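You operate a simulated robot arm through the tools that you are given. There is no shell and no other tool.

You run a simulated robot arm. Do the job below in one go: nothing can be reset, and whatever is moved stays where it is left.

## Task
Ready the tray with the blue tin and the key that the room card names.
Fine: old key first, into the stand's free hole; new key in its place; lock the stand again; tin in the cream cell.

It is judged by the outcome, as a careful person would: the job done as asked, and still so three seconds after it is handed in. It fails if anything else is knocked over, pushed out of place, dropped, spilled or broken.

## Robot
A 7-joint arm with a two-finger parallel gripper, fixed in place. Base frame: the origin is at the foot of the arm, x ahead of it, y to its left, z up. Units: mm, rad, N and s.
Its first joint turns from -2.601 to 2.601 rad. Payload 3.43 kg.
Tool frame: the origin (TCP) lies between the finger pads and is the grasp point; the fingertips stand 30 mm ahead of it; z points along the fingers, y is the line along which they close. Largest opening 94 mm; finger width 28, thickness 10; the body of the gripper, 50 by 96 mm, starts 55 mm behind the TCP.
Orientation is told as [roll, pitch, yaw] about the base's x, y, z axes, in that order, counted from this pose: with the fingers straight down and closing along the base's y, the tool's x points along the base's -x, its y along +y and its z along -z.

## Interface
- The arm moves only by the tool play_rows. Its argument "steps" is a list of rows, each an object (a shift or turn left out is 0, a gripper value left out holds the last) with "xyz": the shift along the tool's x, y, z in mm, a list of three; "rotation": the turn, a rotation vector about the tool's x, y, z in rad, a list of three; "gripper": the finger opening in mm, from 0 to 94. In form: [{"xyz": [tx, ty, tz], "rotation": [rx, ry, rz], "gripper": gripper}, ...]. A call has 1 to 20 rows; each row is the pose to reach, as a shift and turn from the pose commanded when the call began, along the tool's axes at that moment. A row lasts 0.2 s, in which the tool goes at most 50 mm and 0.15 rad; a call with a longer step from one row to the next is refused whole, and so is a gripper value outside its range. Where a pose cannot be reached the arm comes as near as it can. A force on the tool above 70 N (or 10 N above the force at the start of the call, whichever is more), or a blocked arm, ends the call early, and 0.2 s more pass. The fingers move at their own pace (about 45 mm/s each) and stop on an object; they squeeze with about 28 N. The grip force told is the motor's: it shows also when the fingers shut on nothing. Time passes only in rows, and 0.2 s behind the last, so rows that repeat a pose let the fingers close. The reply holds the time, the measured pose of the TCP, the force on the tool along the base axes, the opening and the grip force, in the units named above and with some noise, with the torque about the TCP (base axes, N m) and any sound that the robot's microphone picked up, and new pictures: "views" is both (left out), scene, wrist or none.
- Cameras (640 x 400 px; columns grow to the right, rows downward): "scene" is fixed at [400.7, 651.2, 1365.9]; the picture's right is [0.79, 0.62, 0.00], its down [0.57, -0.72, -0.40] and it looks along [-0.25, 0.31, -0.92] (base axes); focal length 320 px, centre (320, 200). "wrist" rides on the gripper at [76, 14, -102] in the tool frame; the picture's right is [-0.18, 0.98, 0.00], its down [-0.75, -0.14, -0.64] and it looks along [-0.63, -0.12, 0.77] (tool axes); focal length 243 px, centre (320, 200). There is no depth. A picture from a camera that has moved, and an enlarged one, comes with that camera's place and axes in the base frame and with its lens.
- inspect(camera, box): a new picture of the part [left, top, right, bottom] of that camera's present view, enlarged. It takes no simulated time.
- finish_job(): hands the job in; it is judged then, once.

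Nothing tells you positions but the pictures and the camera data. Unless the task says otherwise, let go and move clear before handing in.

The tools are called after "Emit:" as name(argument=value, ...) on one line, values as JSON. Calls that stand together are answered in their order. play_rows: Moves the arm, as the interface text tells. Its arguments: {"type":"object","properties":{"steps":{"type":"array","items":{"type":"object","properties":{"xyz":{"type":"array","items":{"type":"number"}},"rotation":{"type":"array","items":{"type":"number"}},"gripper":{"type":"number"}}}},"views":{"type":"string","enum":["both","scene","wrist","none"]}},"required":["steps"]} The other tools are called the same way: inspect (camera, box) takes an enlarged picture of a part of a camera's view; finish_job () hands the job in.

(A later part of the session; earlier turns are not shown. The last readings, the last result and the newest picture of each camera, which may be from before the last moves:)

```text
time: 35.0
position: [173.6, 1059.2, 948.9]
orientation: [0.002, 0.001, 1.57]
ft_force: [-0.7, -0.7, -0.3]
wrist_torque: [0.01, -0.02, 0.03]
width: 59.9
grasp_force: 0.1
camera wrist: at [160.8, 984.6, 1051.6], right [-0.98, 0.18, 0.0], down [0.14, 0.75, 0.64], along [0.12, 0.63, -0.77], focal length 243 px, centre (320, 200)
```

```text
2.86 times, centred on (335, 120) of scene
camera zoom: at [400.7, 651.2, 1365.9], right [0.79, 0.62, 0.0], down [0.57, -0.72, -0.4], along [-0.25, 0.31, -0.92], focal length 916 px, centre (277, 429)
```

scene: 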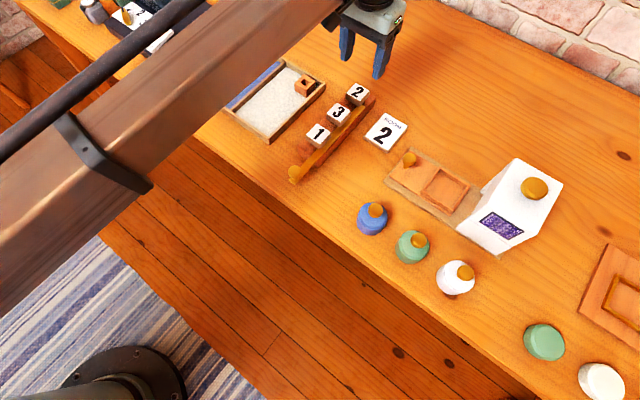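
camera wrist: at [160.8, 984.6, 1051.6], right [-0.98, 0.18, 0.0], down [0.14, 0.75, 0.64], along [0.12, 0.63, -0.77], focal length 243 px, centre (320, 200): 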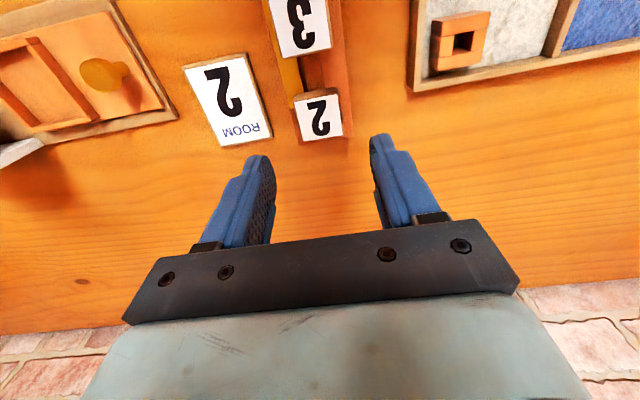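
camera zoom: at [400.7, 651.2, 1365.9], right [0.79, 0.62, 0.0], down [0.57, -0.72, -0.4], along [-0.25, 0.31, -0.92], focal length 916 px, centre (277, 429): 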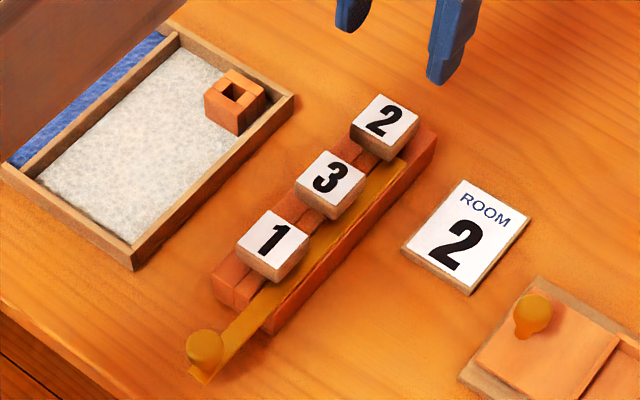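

The arm reaches here, and key 2 is centred at about (175, 1058.6). I'll go down around its cap in stages.

Emit:
play_rows(steps=[{"xyz": [0, -0.5, 20]}, {"xyz": [0, -0.5, 40]}, {"xyz": [0, -0.5, 60]}, {"xyz": [0, -0.5, 74]}, {"xyz": [0, -0.5, 82]}, {"xyz": [0, -0.5, 82]}], views="both")

Emit:
inspect(camera="wrist", box=[220, 60, 440, 240])

Emit:
inspect(camera="scene", box=[280, 50, 390, 190])

```text
time: 36.4
position: [174.9, 1060.8, 865.6]
orientation: [0.0, 0.001, 1.571]
ft_force: [-0.1, 0.4, -0.2]
wrist_torque: [0.01, 0.01, 0.0]
width: 60.0
grasp_force: 0.1
camera wrist: at [161.6, 984.1, 968.6], right [-0.98, 0.18, 0.0], down [0.14, 0.75, 0.64], along [0.12, 0.63, -0.77], focal length 243 px, centre (320, 200)
```

scene: 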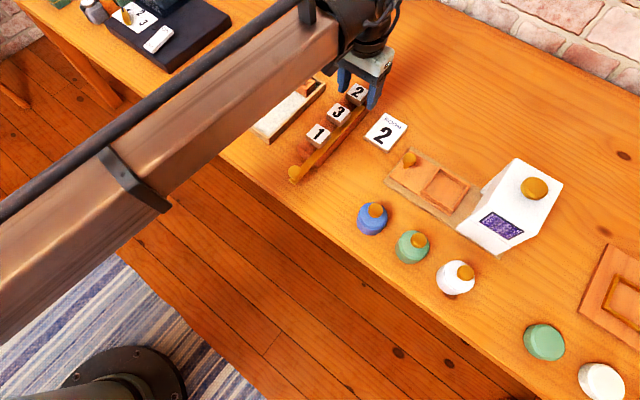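
wrist: 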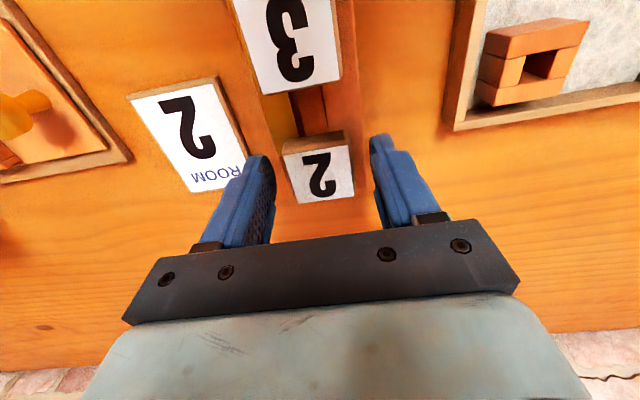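

```text
2.22 times, centred on (330, 150) of wrist
camera zoom: at [161.6, 984.1, 968.6], right [-0.98, 0.18, 0.0], down [0.14, 0.75, 0.64], along [0.12, 0.63, -0.77], focal length 539 px, centre (298, 311)
```

zoom: 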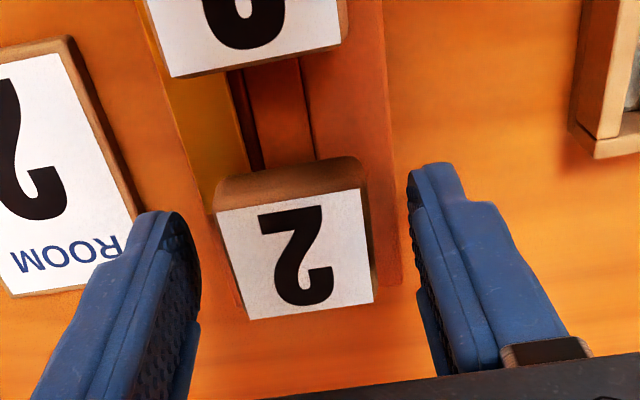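

```text
2.86 times, centred on (335, 120) of scene
camera zoom: at [400.7, 651.2, 1365.9], right [0.79, 0.62, 0.0], down [0.57, -0.72, -0.4], along [-0.25, 0.31, -0.92], focal length 916 px, centre (277, 429)
```

zoom: 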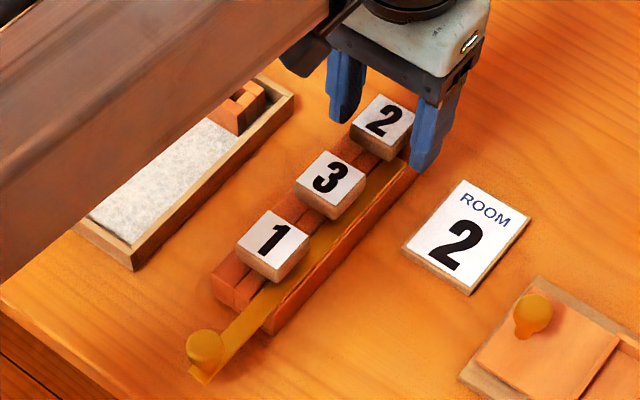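

Key 2 sits between the fingers exactly as key 1 did. I'll close and lift slowly, checking that it isn't held by the lock.

Emit:
play_rows(steps=[{"gripper": 40}, {"gripper": 25}, {"gripper": 25}, {"gripper": 25}, {"xyz": [0, 0, -2], "gripper": 25}, {"xyz": [0, 0, -4], "gripper": 25}], views="none")

```text
time: 37.8
position: [174.6, 1059.5, 870.5]
orientation: [-0.001, 0.0, 1.57]
ft_force: [-0.5, 0.1, -0.8]
wrist_torque: [0.0, 0.01, -0.02]
width: 36.9
grasp_force: 27.9
```

Key 2 is held and rising with no resistance. I'll continue straight up until the stem is clear.

Emit:
play_rows(steps=[{"xyz": [0, 0, -8]}, {"xyz": [0, 0, -18]}, {"xyz": [0, 0, -30]}, {"xyz": [0, 0, -45]}, {"xyz": [0, 0, -60]}, {"xyz": [0, 0, -78]}, {"xyz": [0, 0, -78]}], views="both")

Emit:
inspect(camera="scene", box=[280, 30, 390, 190])

Emit:
inspect(camera="wrist", box=[220, 60, 440, 240])

```text
time: 39.4
position: [175.5, 1061.4, 949.2]
orientation: [0.001, 0.0, 1.571]
ft_force: [0.1, 0.6, -1.3]
wrist_torque: [-0.01, 0.03, -0.01]
width: 36.7
grasp_force: 27.9
camera wrist: at [162.1, 983.9, 1052.2], right [-0.98, 0.18, 0.0], down [0.14, 0.75, 0.64], along [0.12, 0.63, -0.77], focal length 243 px, centre (320, 200)
```

scene: 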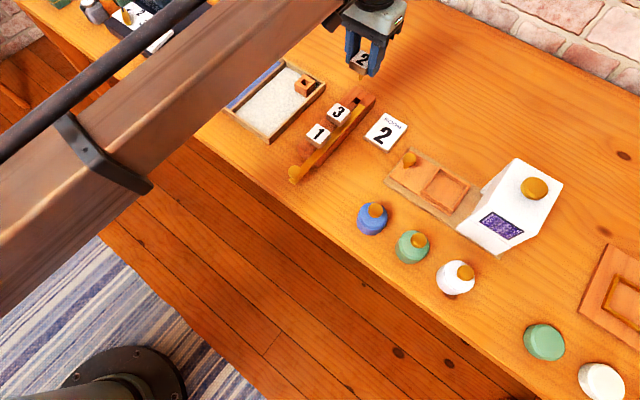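
wrist: 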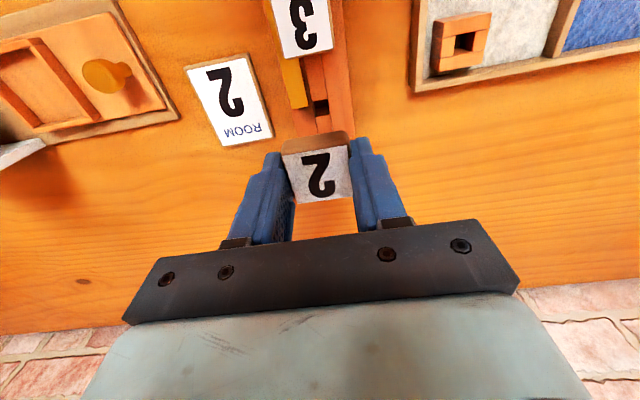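

```text
2.50 times, centred on (335, 110) of scene
camera zoom: at [400.7, 651.2, 1365.9], right [0.79, 0.62, 0.0], down [0.57, -0.72, -0.4], along [-0.25, 0.31, -0.92], focal length 801 px, centre (282, 425)
```

zoom: 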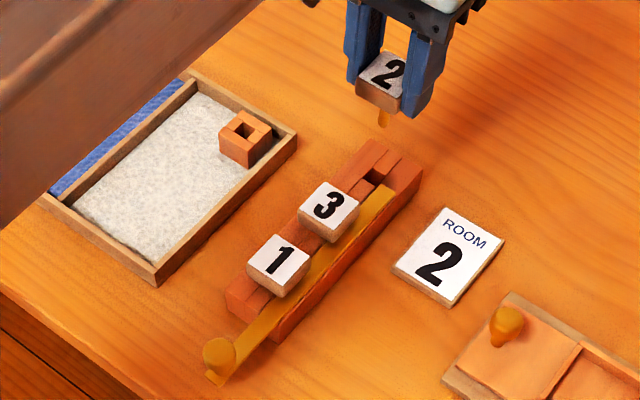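

```text
2.22 times, centred on (330, 150) of wrist
camera zoom: at [162.1, 983.9, 1052.2], right [-0.98, 0.18, 0.0], down [0.14, 0.75, 0.64], along [0.12, 0.63, -0.77], focal length 539 px, centre (298, 311)
```

zoom: 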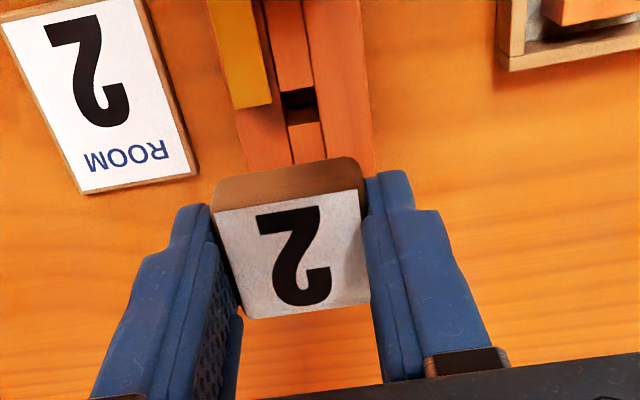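

Key 2 is out, and keys 1 and 3 are undisturbed. I'll carry it to the point above the tray socket where key 1 was gripped.

Emit:
play_rows(steps=[{"xyz": [7, 30, 0]}, {"xyz": [14, 62, 0]}, {"xyz": [22, 94, 0]}, {"xyz": [28.5, 119.7, 0]}, {"xyz": [28.5, 119.7, 0]}, {"xyz": [28.5, 119.7, 0]}], views="both")

Emit:
inspect(camera="wrist", box=[220, 60, 440, 240])

Emit:
inspect(camera="scene", box=[250, 20, 360, 130])

```text
time: 40.8
position: [55.9, 1031.8, 949.7]
orientation: [0.0, -0.001, 1.57]
ft_force: [-0.6, -0.5, -0.1]
wrist_torque: [0.01, 0.01, 0.01]
width: 37.0
grasp_force: 28.1
camera wrist: at [42.2, 956.0, 1052.4], right [-0.98, 0.18, 0.0], down [0.14, 0.75, 0.64], along [0.12, 0.63, -0.77], focal length 243 px, centre (320, 200)
```

scene: 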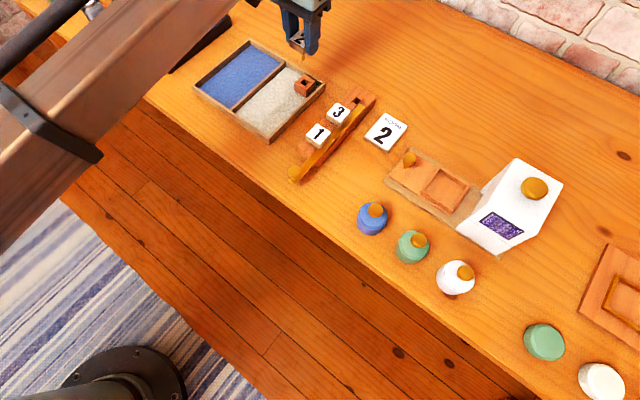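
wrist: 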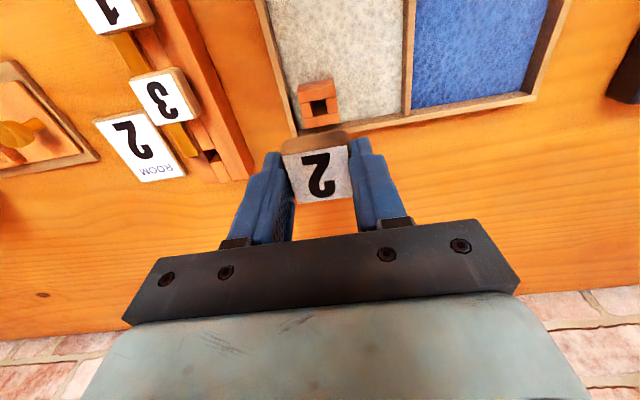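

```text
2.22 times, centred on (330, 150) of wrist
camera zoom: at [42.2, 956.0, 1052.4], right [-0.98, 0.18, 0.0], down [0.14, 0.75, 0.64], along [0.12, 0.63, -0.77], focal length 539 px, centre (298, 311)
```

zoom: 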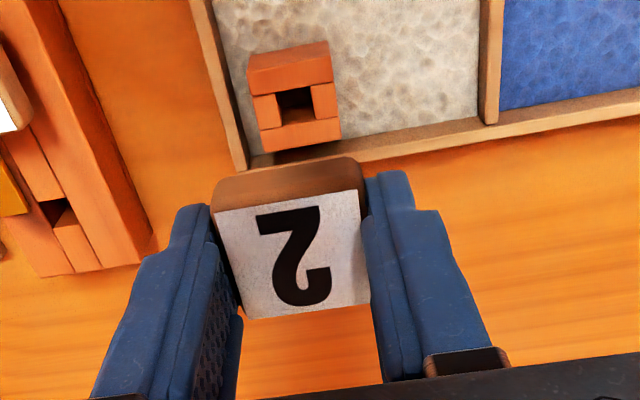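

```text
3.64 times, centred on (305, 75) of scene
camera zoom: at [400.7, 651.2, 1365.9], right [0.79, 0.62, 0.0], down [0.57, -0.72, -0.4], along [-0.25, 0.31, -0.92], focal length 1165 px, centre (374, 654)
```

zoom: 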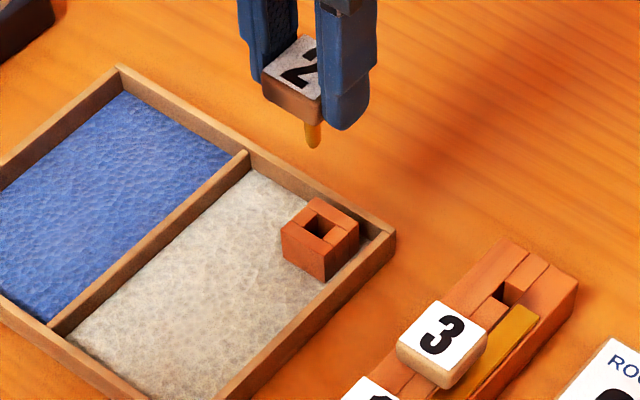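

The stem tip is at the same image point key 1's was when it left this socket, so it's aligned. I'll lower it to just inside the hole, checking force.

Emit:
play_rows(steps=[{"xyz": [0, 0, 20]}, {"xyz": [0, 0, 40]}, {"xyz": [0, 0, 52]}, {"xyz": [0, 0, 58]}, {"xyz": [0, 0, 62]}, {"xyz": [0, 0, 66]}, {"xyz": [0, 0, 66]}], views="both")

Emit:
inspect(camera="scene", box=[250, 30, 350, 130])

Emit:
inspect(camera="wrist", box=[220, 60, 440, 240])

```text
time: 42.4
position: [56.6, 1031.7, 883.0]
orientation: [0.0, 0.002, 1.571]
ft_force: [0.1, 0.2, -0.3]
wrist_torque: [-0.01, -0.01, -0.01]
width: 37.0
grasp_force: 28.4
camera wrist: at [42.5, 955.5, 986.5], right [-0.98, 0.18, 0.0], down [0.14, 0.75, 0.64], along [0.12, 0.63, -0.77], focal length 243 px, centre (320, 200)
```

scene: 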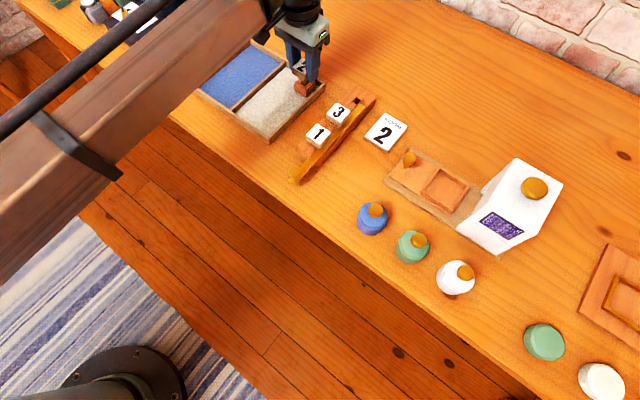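
wrist: 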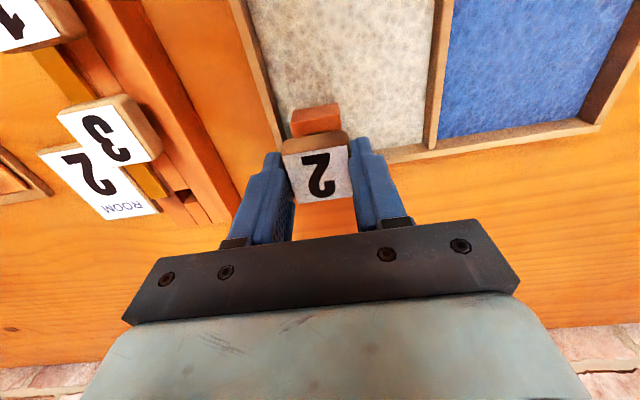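

```text
4.00 times, centred on (300, 80) of scene
camera zoom: at [400.7, 651.2, 1365.9], right [0.79, 0.62, 0.0], down [0.57, -0.72, -0.4], along [-0.25, 0.31, -0.92], focal length 1282 px, centre (400, 680)
```

zoom: 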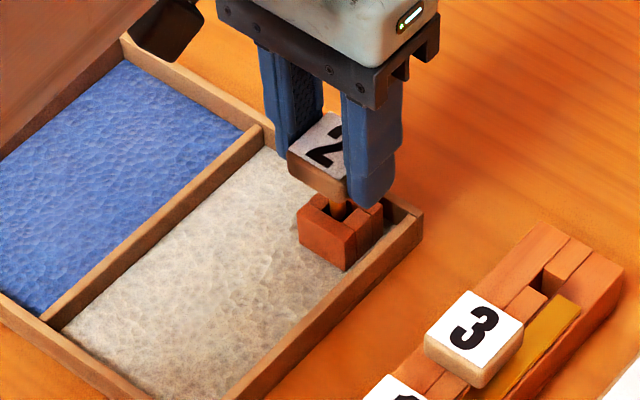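

```text
2.22 times, centred on (330, 150) of wrist
camera zoom: at [42.5, 955.5, 986.5], right [-0.98, 0.18, 0.0], down [0.14, 0.75, 0.64], along [0.12, 0.63, -0.77], focal length 539 px, centre (298, 311)
```

zoom: 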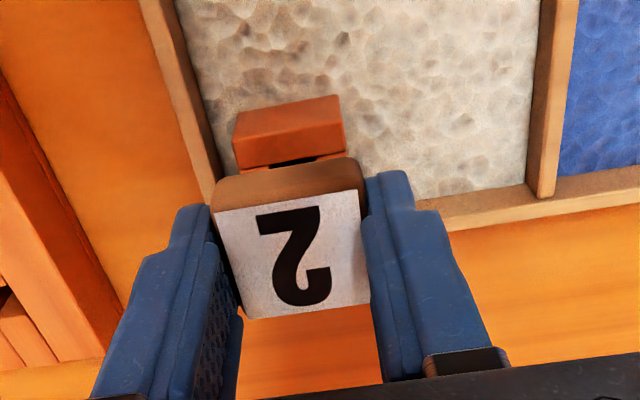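

The stem is entering the socket with no force. I'll lower it nearly to its seat.

Emit:
play_rows(steps=[{"xyz": [0, 0, 4]}, {"xyz": [0, 0, 8]}, {"xyz": [0, 0, 12]}, {"xyz": [0, 0, 15]}, {"xyz": [0, 0, 15]}], views="none")

Emit:
play_rows(steps=[{"xyz": [0, 0, 1]}, {"xyz": [0, 0, 2]}, {"xyz": [0, 0, 2]}], views="none")

```text
time: 43.6
position: [55.9, 1030.5, 869.1]
orientation: [0.0, -0.001, 1.571]
ft_force: [0.2, -0.6, -0.4]
wrist_torque: [0.0, -0.03, -0.01]
width: 36.9
grasp_force: 27.8
```

```text
time: 44.4
position: [54.8, 1031.7, 867.4]
orientation: [0.001, 0.0, 1.57]
ft_force: [0.4, -0.5, -0.3]
wrist_torque: [0.05, 0.01, 0.0]
width: 37.1
grasp_force: 27.7
```

Emit:
play_rows(steps=[{"xyz": [0, 0, 1]}, {"xyz": [0, 0, 2]}, {"xyz": [0, 0, 2]}], views="scene")

Emit:
inspect(camera="scene", box=[250, 30, 350, 130])

```text
time: 45.2
position: [55.5, 1032.1, 866.0]
orientation: [-0.001, -0.001, 1.571]
ft_force: [-0.7, -1.7, 6.9]
wrist_torque: [-0.1, 0.01, 0.0]
width: 36.9
grasp_force: 28.1
```

scene: 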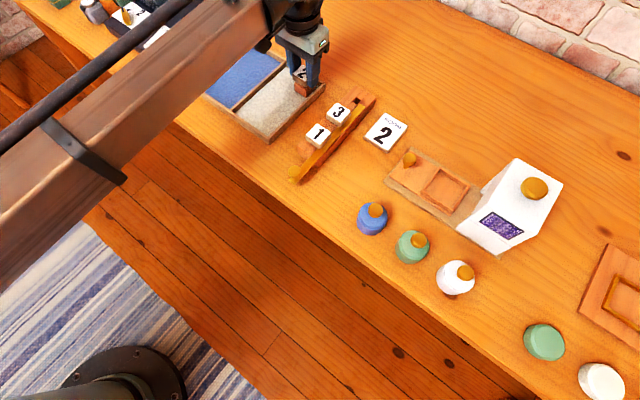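

```text
4.00 times, centred on (300, 80) of scene
camera zoom: at [400.7, 651.2, 1365.9], right [0.79, 0.62, 0.0], down [0.57, -0.72, -0.4], along [-0.25, 0.31, -0.92], focal length 1282 px, centre (400, 680)
```

zoom: 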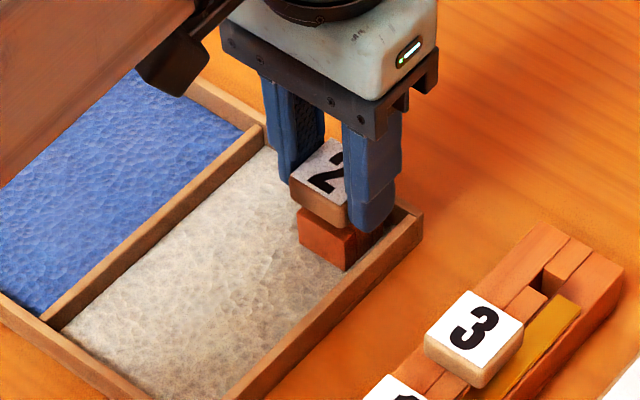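

Key 2 has seated in the tray socket with light contact at the same height as key 1 did. I'll open and rise.

Emit:
play_rows(steps=[{"xyz": [0, 0, -0.5]}, {"xyz": [0, 0, -0.5], "gripper": 60}, {"xyz": [0, 0, -0.5], "gripper": 60}, {"xyz": [0, 0, -25]}, {"xyz": [0, 0, -60]}, {"xyz": [0, 0, -85]}, {"xyz": [0, 0, -85]}], views="both")

Emit:
inspect(camera="scene", box=[250, 30, 350, 130])

Emit:
inspect(camera="wrist", box=[60, 0, 440, 240])

```text
time: 46.8
position: [56.4, 1032.4, 950.1]
orientation: [0.002, 0.001, 1.571]
ft_force: [-0.7, -0.3, -0.9]
wrist_torque: [0.03, 0.0, 0.04]
width: 60.2
grasp_force: 0.1
camera wrist: at [42.7, 955.5, 1052.4], right [-0.98, 0.18, 0.0], down [0.14, 0.75, 0.64], along [0.12, 0.63, -0.77], focal length 243 px, centre (320, 200)
```

scene: 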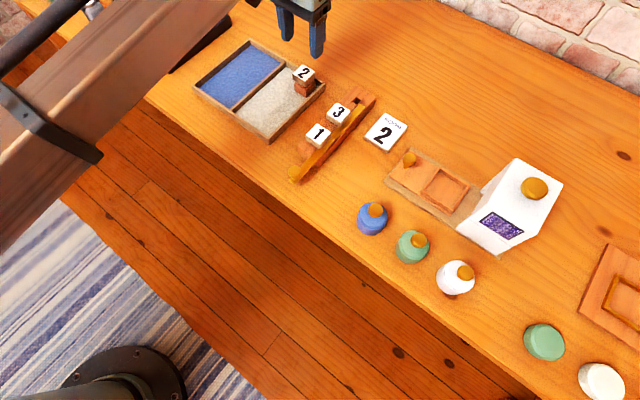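
wrist: 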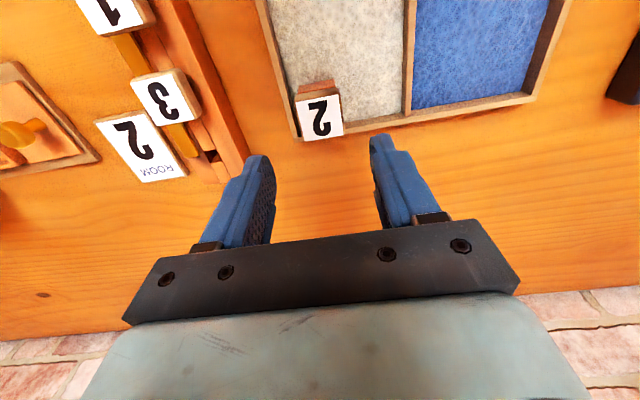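

```text
4.00 times, centred on (300, 80) of scene
camera zoom: at [400.7, 651.2, 1365.9], right [0.79, 0.62, 0.0], down [0.57, -0.72, -0.4], along [-0.25, 0.31, -0.92], focal length 1282 px, centre (400, 680)
```

zoom: 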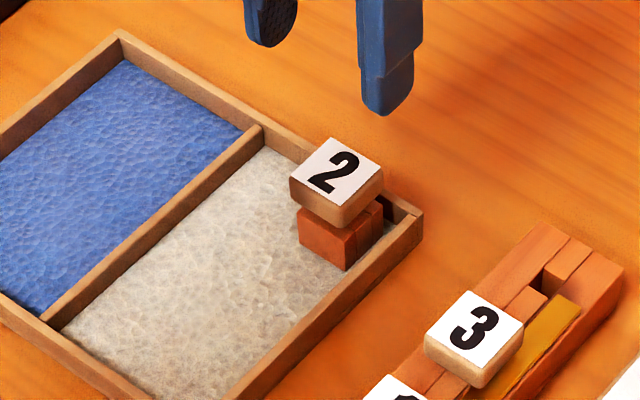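

```text
1.67 times, centred on (250, 120) of wrist
camera zoom: at [42.7, 955.5, 1052.4], right [-0.98, 0.18, 0.0], down [0.14, 0.75, 0.64], along [0.12, 0.63, -0.77], focal length 404 px, centre (437, 333)
```

zoom: 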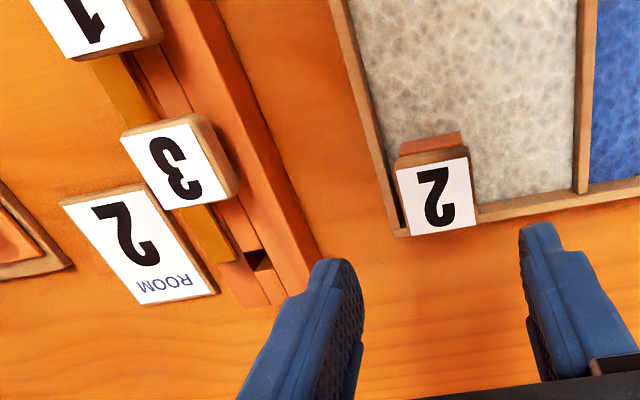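

Key 2 stands in the tray where key 1 was. Next I'll relock the stand: go back above the knob at about (192, 838).

Emit:
play_rows(steps=[{"xyz": [32, -23, 0]}, {"xyz": [65, -46, 0]}, {"xyz": [98, -69, 0]}, {"xyz": [131, -92, 0]}, {"xyz": [164, -115, 0]}, {"xyz": [194.5, -136.4, 0]}, {"xyz": [194.5, -136.4, 0]}, {"xyz": [194.5, -136.4, 0]}], views="both")

Emit:
inspect(camera="wrist", box=[220, 60, 440, 240])

Emit:
inspect(camera="scene", box=[260, 60, 390, 190])

```text
time: 48.6
position: [191.1, 836.2, 948.3]
orientation: [0.0, 0.002, 1.571]
ft_force: [-0.2, -1.0, -0.4]
wrist_torque: [0.03, -0.02, 0.01]
width: 59.9
grasp_force: 0.1
camera wrist: at [177.3, 759.6, 1051.2], right [-0.98, 0.18, 0.0], down [0.14, 0.75, 0.64], along [0.12, 0.63, -0.77], focal length 243 px, centre (320, 200)
```

scene: 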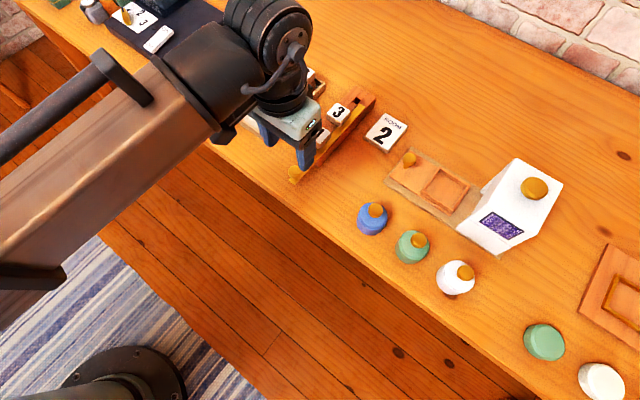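
wrist: 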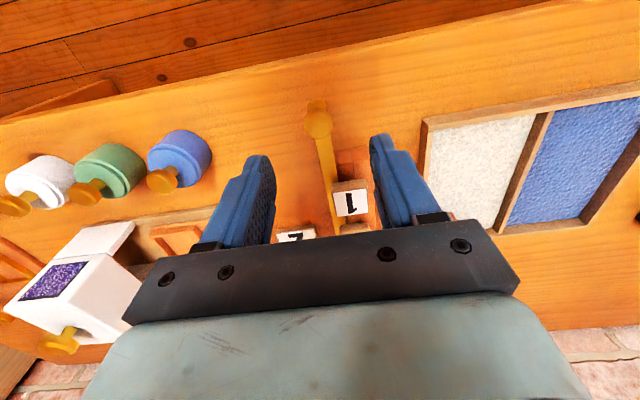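

```text
2.22 times, centred on (330, 150) of wrist
camera zoom: at [177.3, 759.6, 1051.2], right [-0.98, 0.18, 0.0], down [0.14, 0.75, 0.64], along [0.12, 0.63, -0.77], focal length 539 px, centre (298, 311)
```

zoom: 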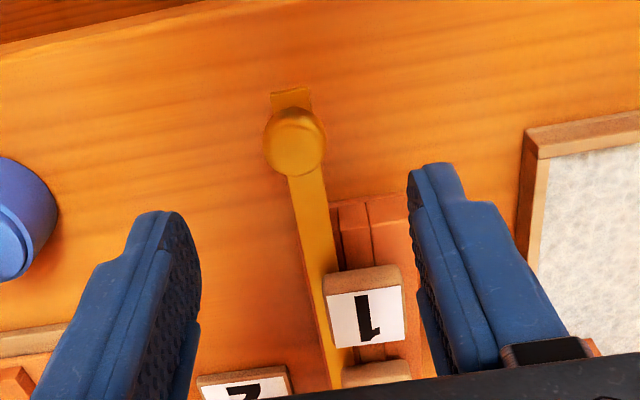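

```text
3.08 times, centred on (325, 125) of scene
camera zoom: at [400.7, 651.2, 1365.9], right [0.79, 0.62, 0.0], down [0.57, -0.72, -0.4], along [-0.25, 0.31, -0.92], focal length 986 px, centre (305, 431)
```

zoom: 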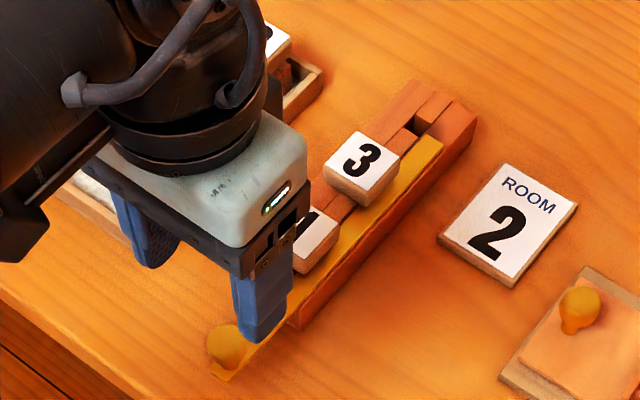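

Aligned over the knob. I'll go down and grip it.

Emit:
play_rows(steps=[{"xyz": [0, 0, 25], "gripper": 50}, {"xyz": [0, 0, 50]}, {"xyz": [0, 0, 68]}, {"xyz": [0, 0, 76]}, {"xyz": [0, 0, 76], "gripper": 15}, {"xyz": [0, 0, 76], "gripper": 15}, {"xyz": [0, 0, 76], "gripper": 15}], views="both")

```text
time: 50.2
position: [193.7, 837.3, 873.5]
orientation: [-0.002, 0.0, 1.571]
ft_force: [14.3, 0.7, -3.6]
wrist_torque: [0.31, -0.35, -0.02]
width: 23.2
grasp_force: 39.7
camera wrist: at [178.7, 760.9, 975.7], right [-0.98, 0.19, 0.0], down [0.14, 0.75, 0.64], along [0.12, 0.63, -0.77], focal length 243 px, centre (320, 200)
```

scene: 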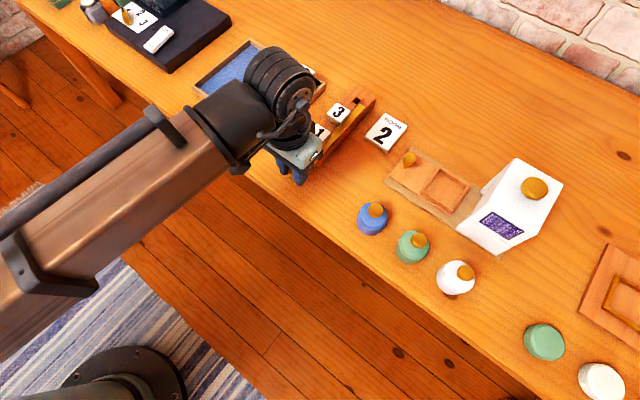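
wrist: 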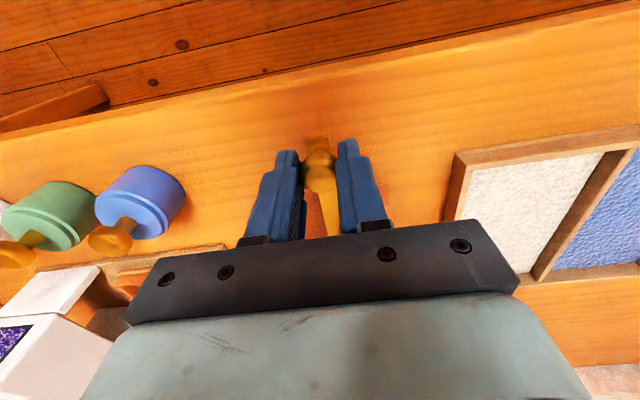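

The knob is gripped. I'll shift 1.2 mm to relieve the side load, then push the bar back in.

Emit:
play_rows(steps=[{"xyz": [0, -1.2, 0]}, {"xyz": [-3, -1.2, 0]}, {"xyz": [-7, -1.2, 0]}, {"xyz": [-11, -1.2, 0]}, {"xyz": [-15, -1.2, 0]}, {"xyz": [-15, -1.2, 0]}], views="scene")

Emit:
inspect(camera="scene", box=[270, 60, 390, 190])

```text
time: 51.6
position: [191.6, 852.9, 873.6]
orientation: [0.004, -0.001, 1.572]
ft_force: [-1.3, 1.0, 11.4]
wrist_torque: [-1.24, 0.04, 0.02]
width: 23.4
grasp_force: 45.0
```

scene: 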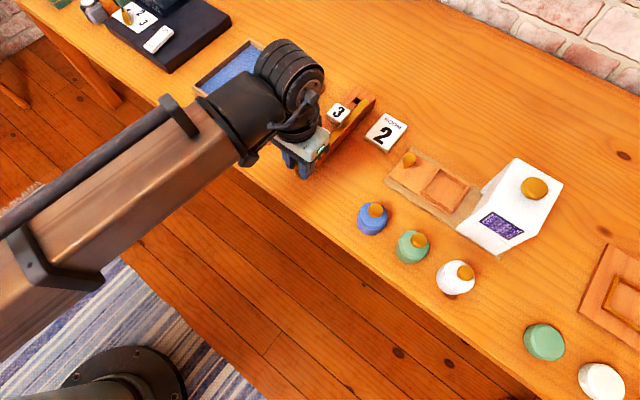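

```text
3.08 times, centred on (330, 125) of scene
camera zoom: at [400.7, 651.2, 1365.9], right [0.79, 0.62, 0.0], down [0.57, -0.72, -0.4], along [-0.25, 0.31, -0.92], focal length 986 px, centre (289, 431)
```

zoom: 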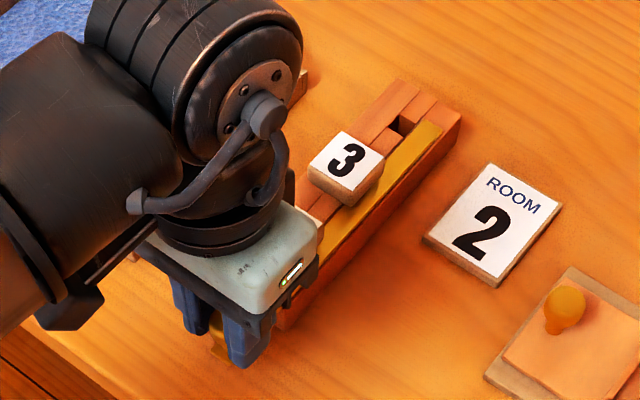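

The bar is sliding back and its far end is moving past the empty third hole. I'll continue.

Emit:
play_rows(steps=[{"xyz": [-3, 0, 0]}, {"xyz": [-6, 0, 0]}, {"xyz": [-9, 0, 0]}, {"xyz": [-12, 0, 0]}, {"xyz": [-15, 0, 0]}, {"xyz": [-15, 0, 0]}], views="scene")

Emit:
inspect(camera="scene", box=[270, 60, 390, 190])

```text
time: 53.0
position: [192.8, 866.5, 872.2]
orientation: [0.0, 0.001, 1.571]
ft_force: [-9.9, 0.8, 1.1]
wrist_torque: [0.31, 0.15, -0.01]
width: 23.4
grasp_force: 44.6
```

scene: 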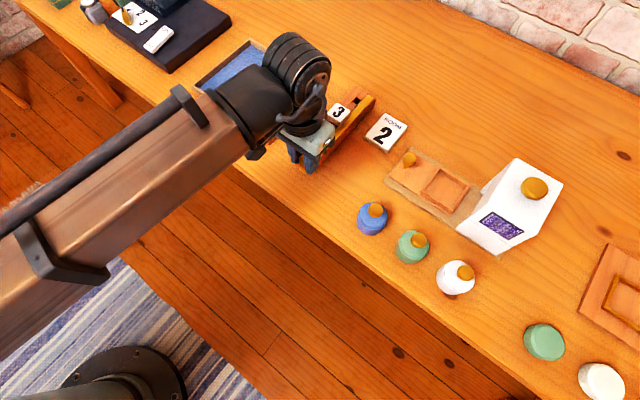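

```text
3.08 times, centred on (330, 125) of scene
camera zoom: at [400.7, 651.2, 1365.9], right [0.79, 0.62, 0.0], down [0.57, -0.72, -0.4], along [-0.25, 0.31, -0.92], focal length 986 px, centre (289, 431)
```

zoom: 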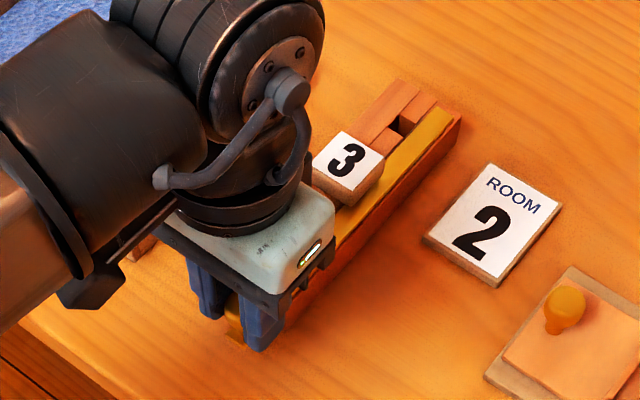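

Emit:
play_rows(steps=[{"xyz": [-1.5, 0.7, 0]}, {"xyz": [-3, 0.7, 0]}, {"xyz": [-4.5, 0.7, 0]}, {"xyz": [-6, 0.7, 0]}, {"xyz": [-6, 0.7, 0]}], views="scene")

Emit:
inspect(camera="scene", box=[270, 60, 390, 190])

```text
time: 54.2
position: [192.6, 871.6, 872.2]
orientation: [0.001, 0.001, 1.57]
ft_force: [-7.1, -10.5, -10.9]
wrist_torque: [0.77, 0.1, -0.03]
width: 23.6
grasp_force: 44.8
```

scene: 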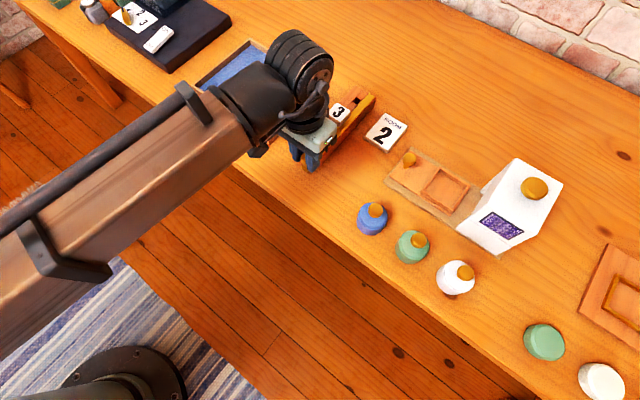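

```text
3.08 times, centred on (330, 125) of scene
camera zoom: at [400.7, 651.2, 1365.9], right [0.79, 0.62, 0.0], down [0.57, -0.72, -0.4], along [-0.25, 0.31, -0.92], focal length 986 px, centre (289, 431)
```

zoom: 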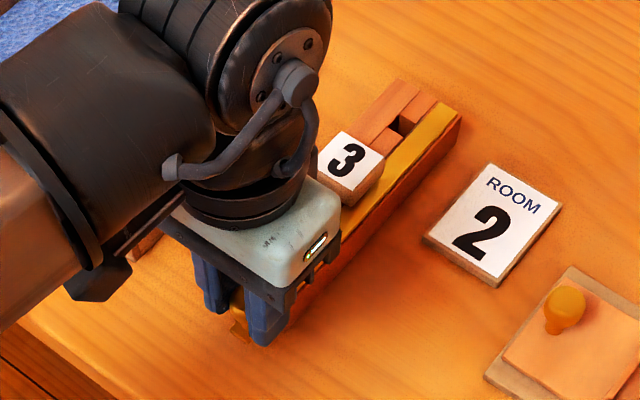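

A 10 N reaction shows the bar meeting its home stop, with its far end flush as at the start. I'll press 2 mm more to make sure it's fully home.

Emit:
play_rows(steps=[{"xyz": [-1, 0.5, 0]}, {"xyz": [-2, 0.5, 0]}, {"xyz": [-2, 0.5, 0]}], views="none")

```text
time: 55.0
position: [192.5, 873.0, 874.0]
orientation: [0.001, 0.008, 1.57]
ft_force: [-1.2, -33.1, -14.9]
wrist_torque: [-0.47, 0.0, 0.03]
width: 23.7
grasp_force: 44.8
```

The bar is hard against its home stop. I'll relieve the push, release and rise, then check the lock.

Emit:
play_rows(steps=[{"xyz": [2.5, 0, 0]}, {"xyz": [2.5, 0, 0], "gripper": 50}, {"xyz": [2.5, 0, 0], "gripper": 50}, {"xyz": [2.5, 0, -30]}, {"xyz": [2.5, 0, -70]}, {"xyz": [2.5, 0, -100]}, {"xyz": [2.5, 0, -100]}], views="both")

Emit:
inspect(camera="wrist", box=[220, 60, 440, 240])

Emit:
inspect(camera="scene", box=[270, 60, 390, 190])

```text
time: 56.6
position: [192.2, 873.7, 972.1]
orientation: [0.0, 0.0, 1.572]
ft_force: [0.0, -0.2, 0.2]
wrist_torque: [-0.03, 0.04, 0.04]
width: 49.9
grasp_force: 0.0
camera wrist: at [179.1, 797.0, 1075.9], right [-0.98, 0.18, 0.0], down [0.14, 0.75, 0.64], along [0.12, 0.63, -0.77], focal length 243 px, centre (320, 200)
```

scene: 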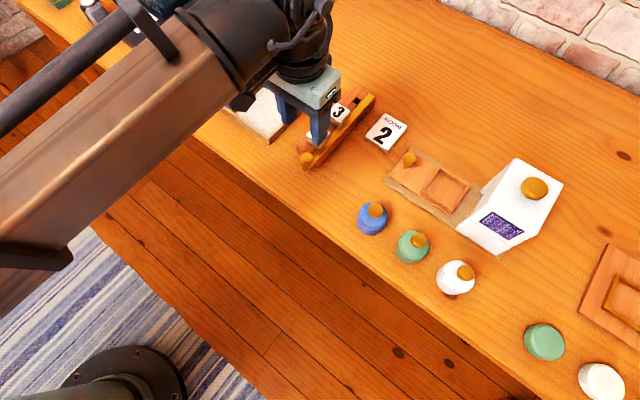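
wrist: 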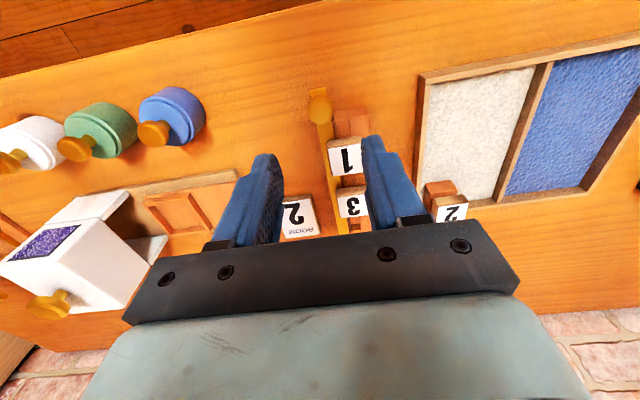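

```text
2.22 times, centred on (330, 150) of wrist
camera zoom: at [179.1, 797.0, 1075.9], right [-0.98, 0.18, 0.0], down [0.14, 0.75, 0.64], along [0.12, 0.63, -0.77], focal length 539 px, centre (298, 311)
```

zoom: 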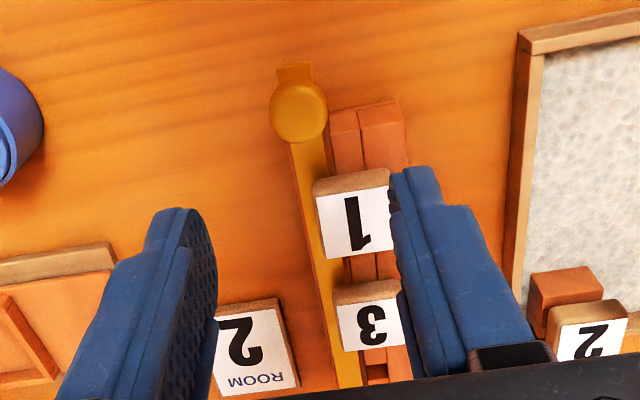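

```text
3.08 times, centred on (330, 125) of scene
camera zoom: at [400.7, 651.2, 1365.9], right [0.79, 0.62, 0.0], down [0.57, -0.72, -0.4], along [-0.25, 0.31, -0.92], focal length 986 px, centre (289, 431)
```

zoom: 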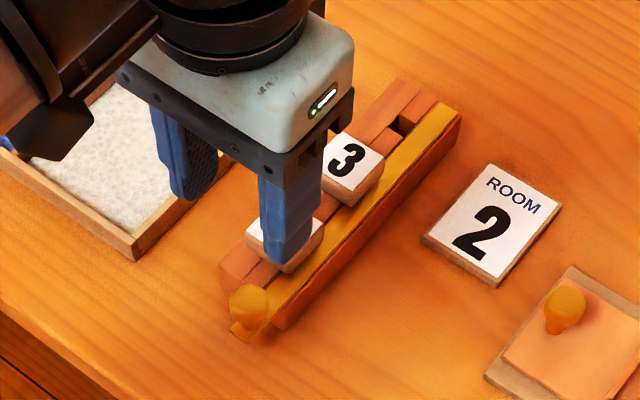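

The knob is back exactly at its starting place, so the stand is locked with keys 1 and 3 in it. Next is the blue tin near (350, 865); I'll move so the wrist camera can see it closely.

Emit:
play_rows(steps=[{"xyz": [15, -35, 0], "gripper": 75}, {"xyz": [30, -75, 0]}, {"xyz": [50, -115, 0]}, {"xyz": [72, -155, 0]}, {"xyz": [72, -158, 10]}, {"xyz": [72, -158, 10]}], views="both")

Emit:
inspect(camera="wrist", box=[200, 40, 440, 240])

Emit:
inspect(camera="scene", box=[330, 170, 450, 290])

Emit:
inspect(camera="scene", box=[190, 30, 390, 190])

```text
time: 58.0
position: [349.8, 800.7, 964.8]
orientation: [0.0, 0.0, 1.57]
ft_force: [0.9, -0.3, 0.6]
wrist_torque: [0.02, -0.02, 0.0]
width: 75.0
grasp_force: 0.1
camera wrist: at [336.7, 724.4, 1066.5], right [-0.98, 0.18, 0.0], down [0.14, 0.75, 0.64], along [0.12, 0.63, -0.77], focal length 243 px, centre (320, 200)
```

scene: 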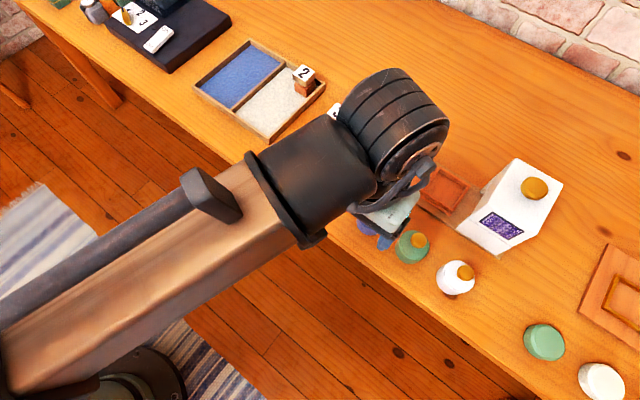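
wrist: 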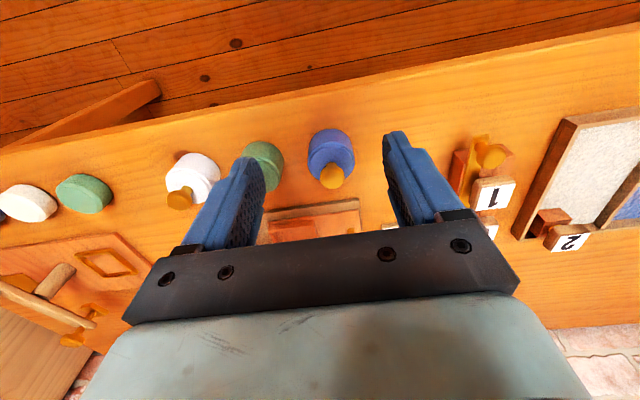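

```text
2.00 times, centred on (320, 140) of wrist
camera zoom: at [336.7, 724.4, 1066.5], right [-0.98, 0.18, 0.0], down [0.14, 0.75, 0.64], along [0.12, 0.63, -0.77], focal length 485 px, centre (320, 320)
```

zoom: 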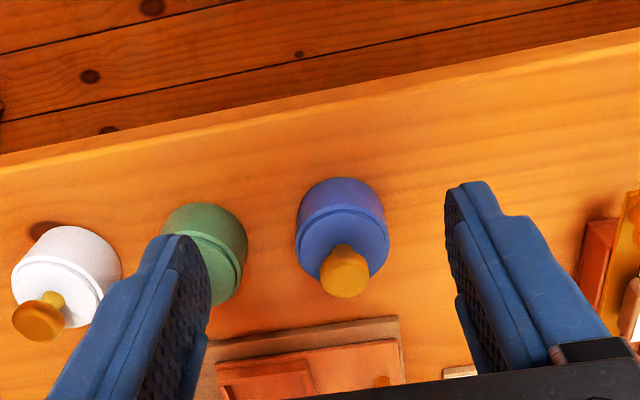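

```text
3.33 times, centred on (390, 230) of scene
camera zoom: at [400.7, 651.2, 1365.9], right [0.79, 0.62, 0.0], down [0.57, -0.72, -0.4], along [-0.25, 0.31, -0.92], focal length 1068 px, centre (87, 100)
```

zoom: 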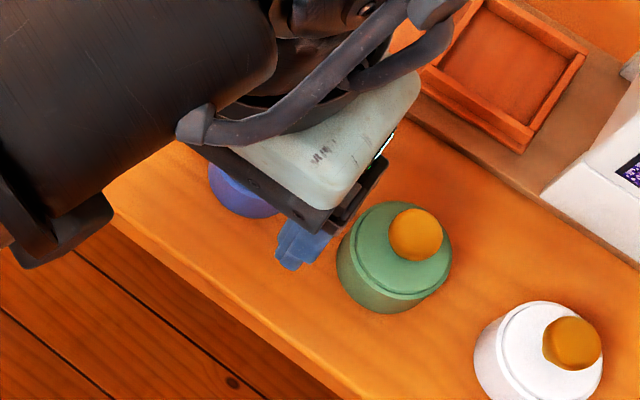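

```text
2.50 times, centred on (290, 110) of scene
camera zoom: at [400.7, 651.2, 1365.9], right [0.79, 0.62, 0.0], down [0.57, -0.72, -0.4], along [-0.25, 0.31, -0.92], focal length 801 px, centre (395, 425)
```

zoom: 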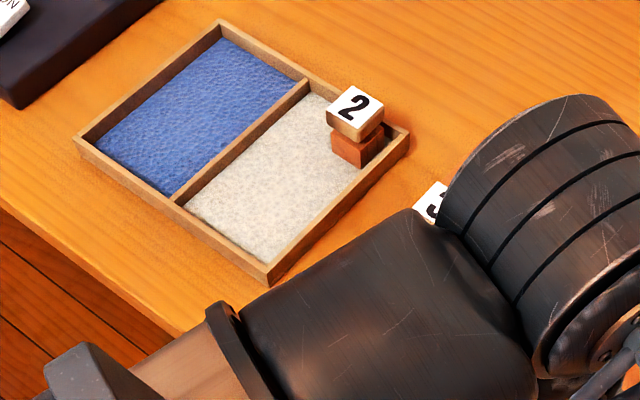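

Emit:
inspect(camera="wrist", box=[290, 110, 380, 210])

Emit:
inspect(camera="scene", box=[380, 210, 490, 310])

```text
4.00 times, centred on (335, 160) of wrist
camera zoom: at [336.7, 724.4, 1066.5], right [-0.98, 0.18, 0.0], down [0.14, 0.75, 0.64], along [0.12, 0.63, -0.77], focal length 970 px, centre (260, 360)
```

zoom: 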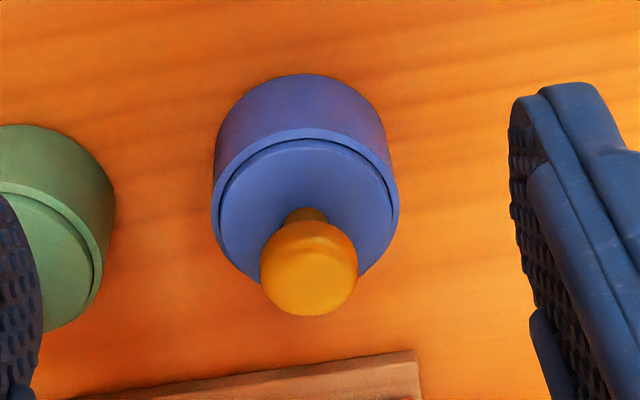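

```text
4.00 times, centred on (435, 260) of scene
camera zoom: at [400.7, 651.2, 1365.9], right [0.79, 0.62, 0.0], down [0.57, -0.72, -0.4], along [-0.25, 0.31, -0.92], focal length 1282 px, centre (-140, -40)
```

zoom: 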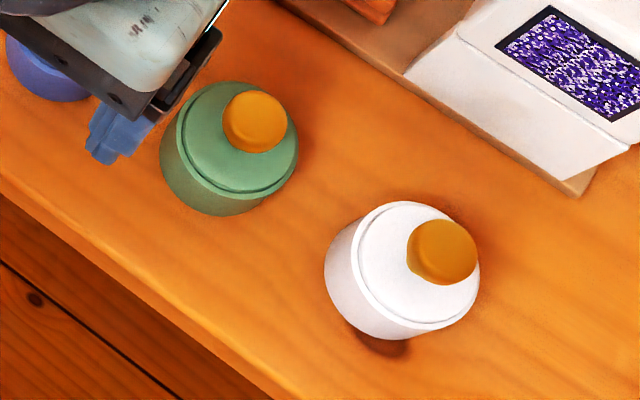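

The blue tin is a cup about 53 mm across and 30 mm tall at about (350, 866), with a lid and knob reaching z≈862; the lid may be loose, so I'll grip the body. I'll hover above it and check the clearance to the green tin.

Emit:
play_rows(steps=[{"xyz": [-30, 0, 0], "gripper": 68}, {"xyz": [-65, 0, 15]}, {"xyz": [-65, 0, 30]}, {"xyz": [-65, 0, 30]}], views="both")

Emit:
inspect(camera="wrist", box=[200, 20, 440, 240])

Emit:
inspect(camera="scene", box=[330, 150, 450, 290])

```text
time: 59.0
position: [350.6, 865.4, 932.0]
orientation: [0.0, 0.001, 1.572]
ft_force: [0.3, -0.4, -0.3]
wrist_torque: [-0.03, -0.02, -0.01]
width: 67.9
grasp_force: 0.0
camera wrist: at [336.7, 790.0, 1034.8], right [-0.98, 0.18, 0.0], down [0.14, 0.75, 0.64], along [0.12, 0.63, -0.77], focal length 243 px, centre (320, 200)
```

scene: 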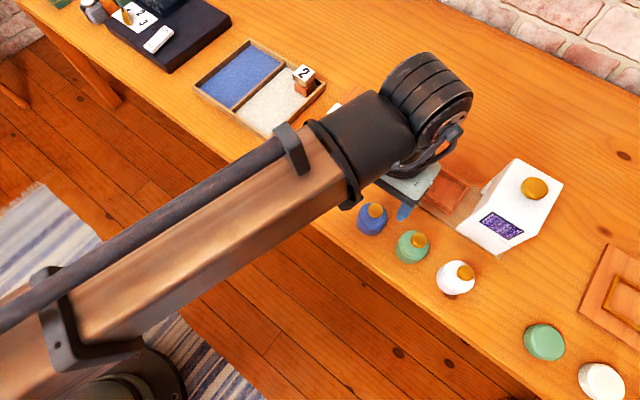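
wrist: 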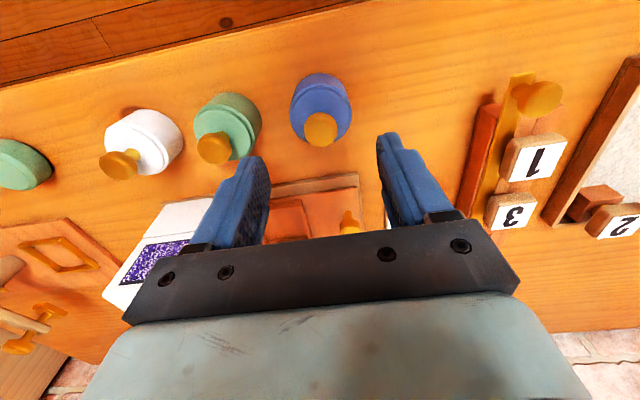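

```text
1.82 times, centred on (320, 130) of wrist
camera zoom: at [336.7, 790.0, 1034.8], right [-0.98, 0.18, 0.0], down [0.14, 0.75, 0.64], along [0.12, 0.63, -0.77], focal length 441 px, centre (320, 327)
```

zoom: 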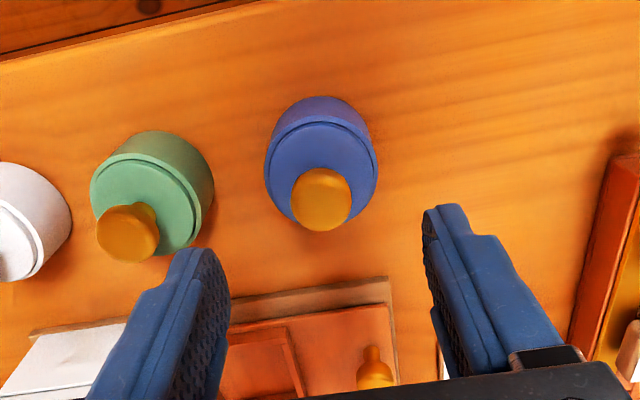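

```text
2.86 times, centred on (390, 220) of scene
camera zoom: at [400.7, 651.2, 1365.9], right [0.79, 0.62, 0.0], down [0.57, -0.72, -0.4], along [-0.25, 0.31, -0.92], focal length 916 px, centre (120, 143)
```

zoom: 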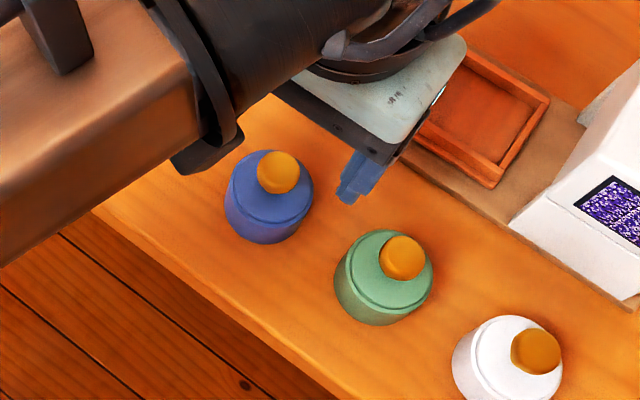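

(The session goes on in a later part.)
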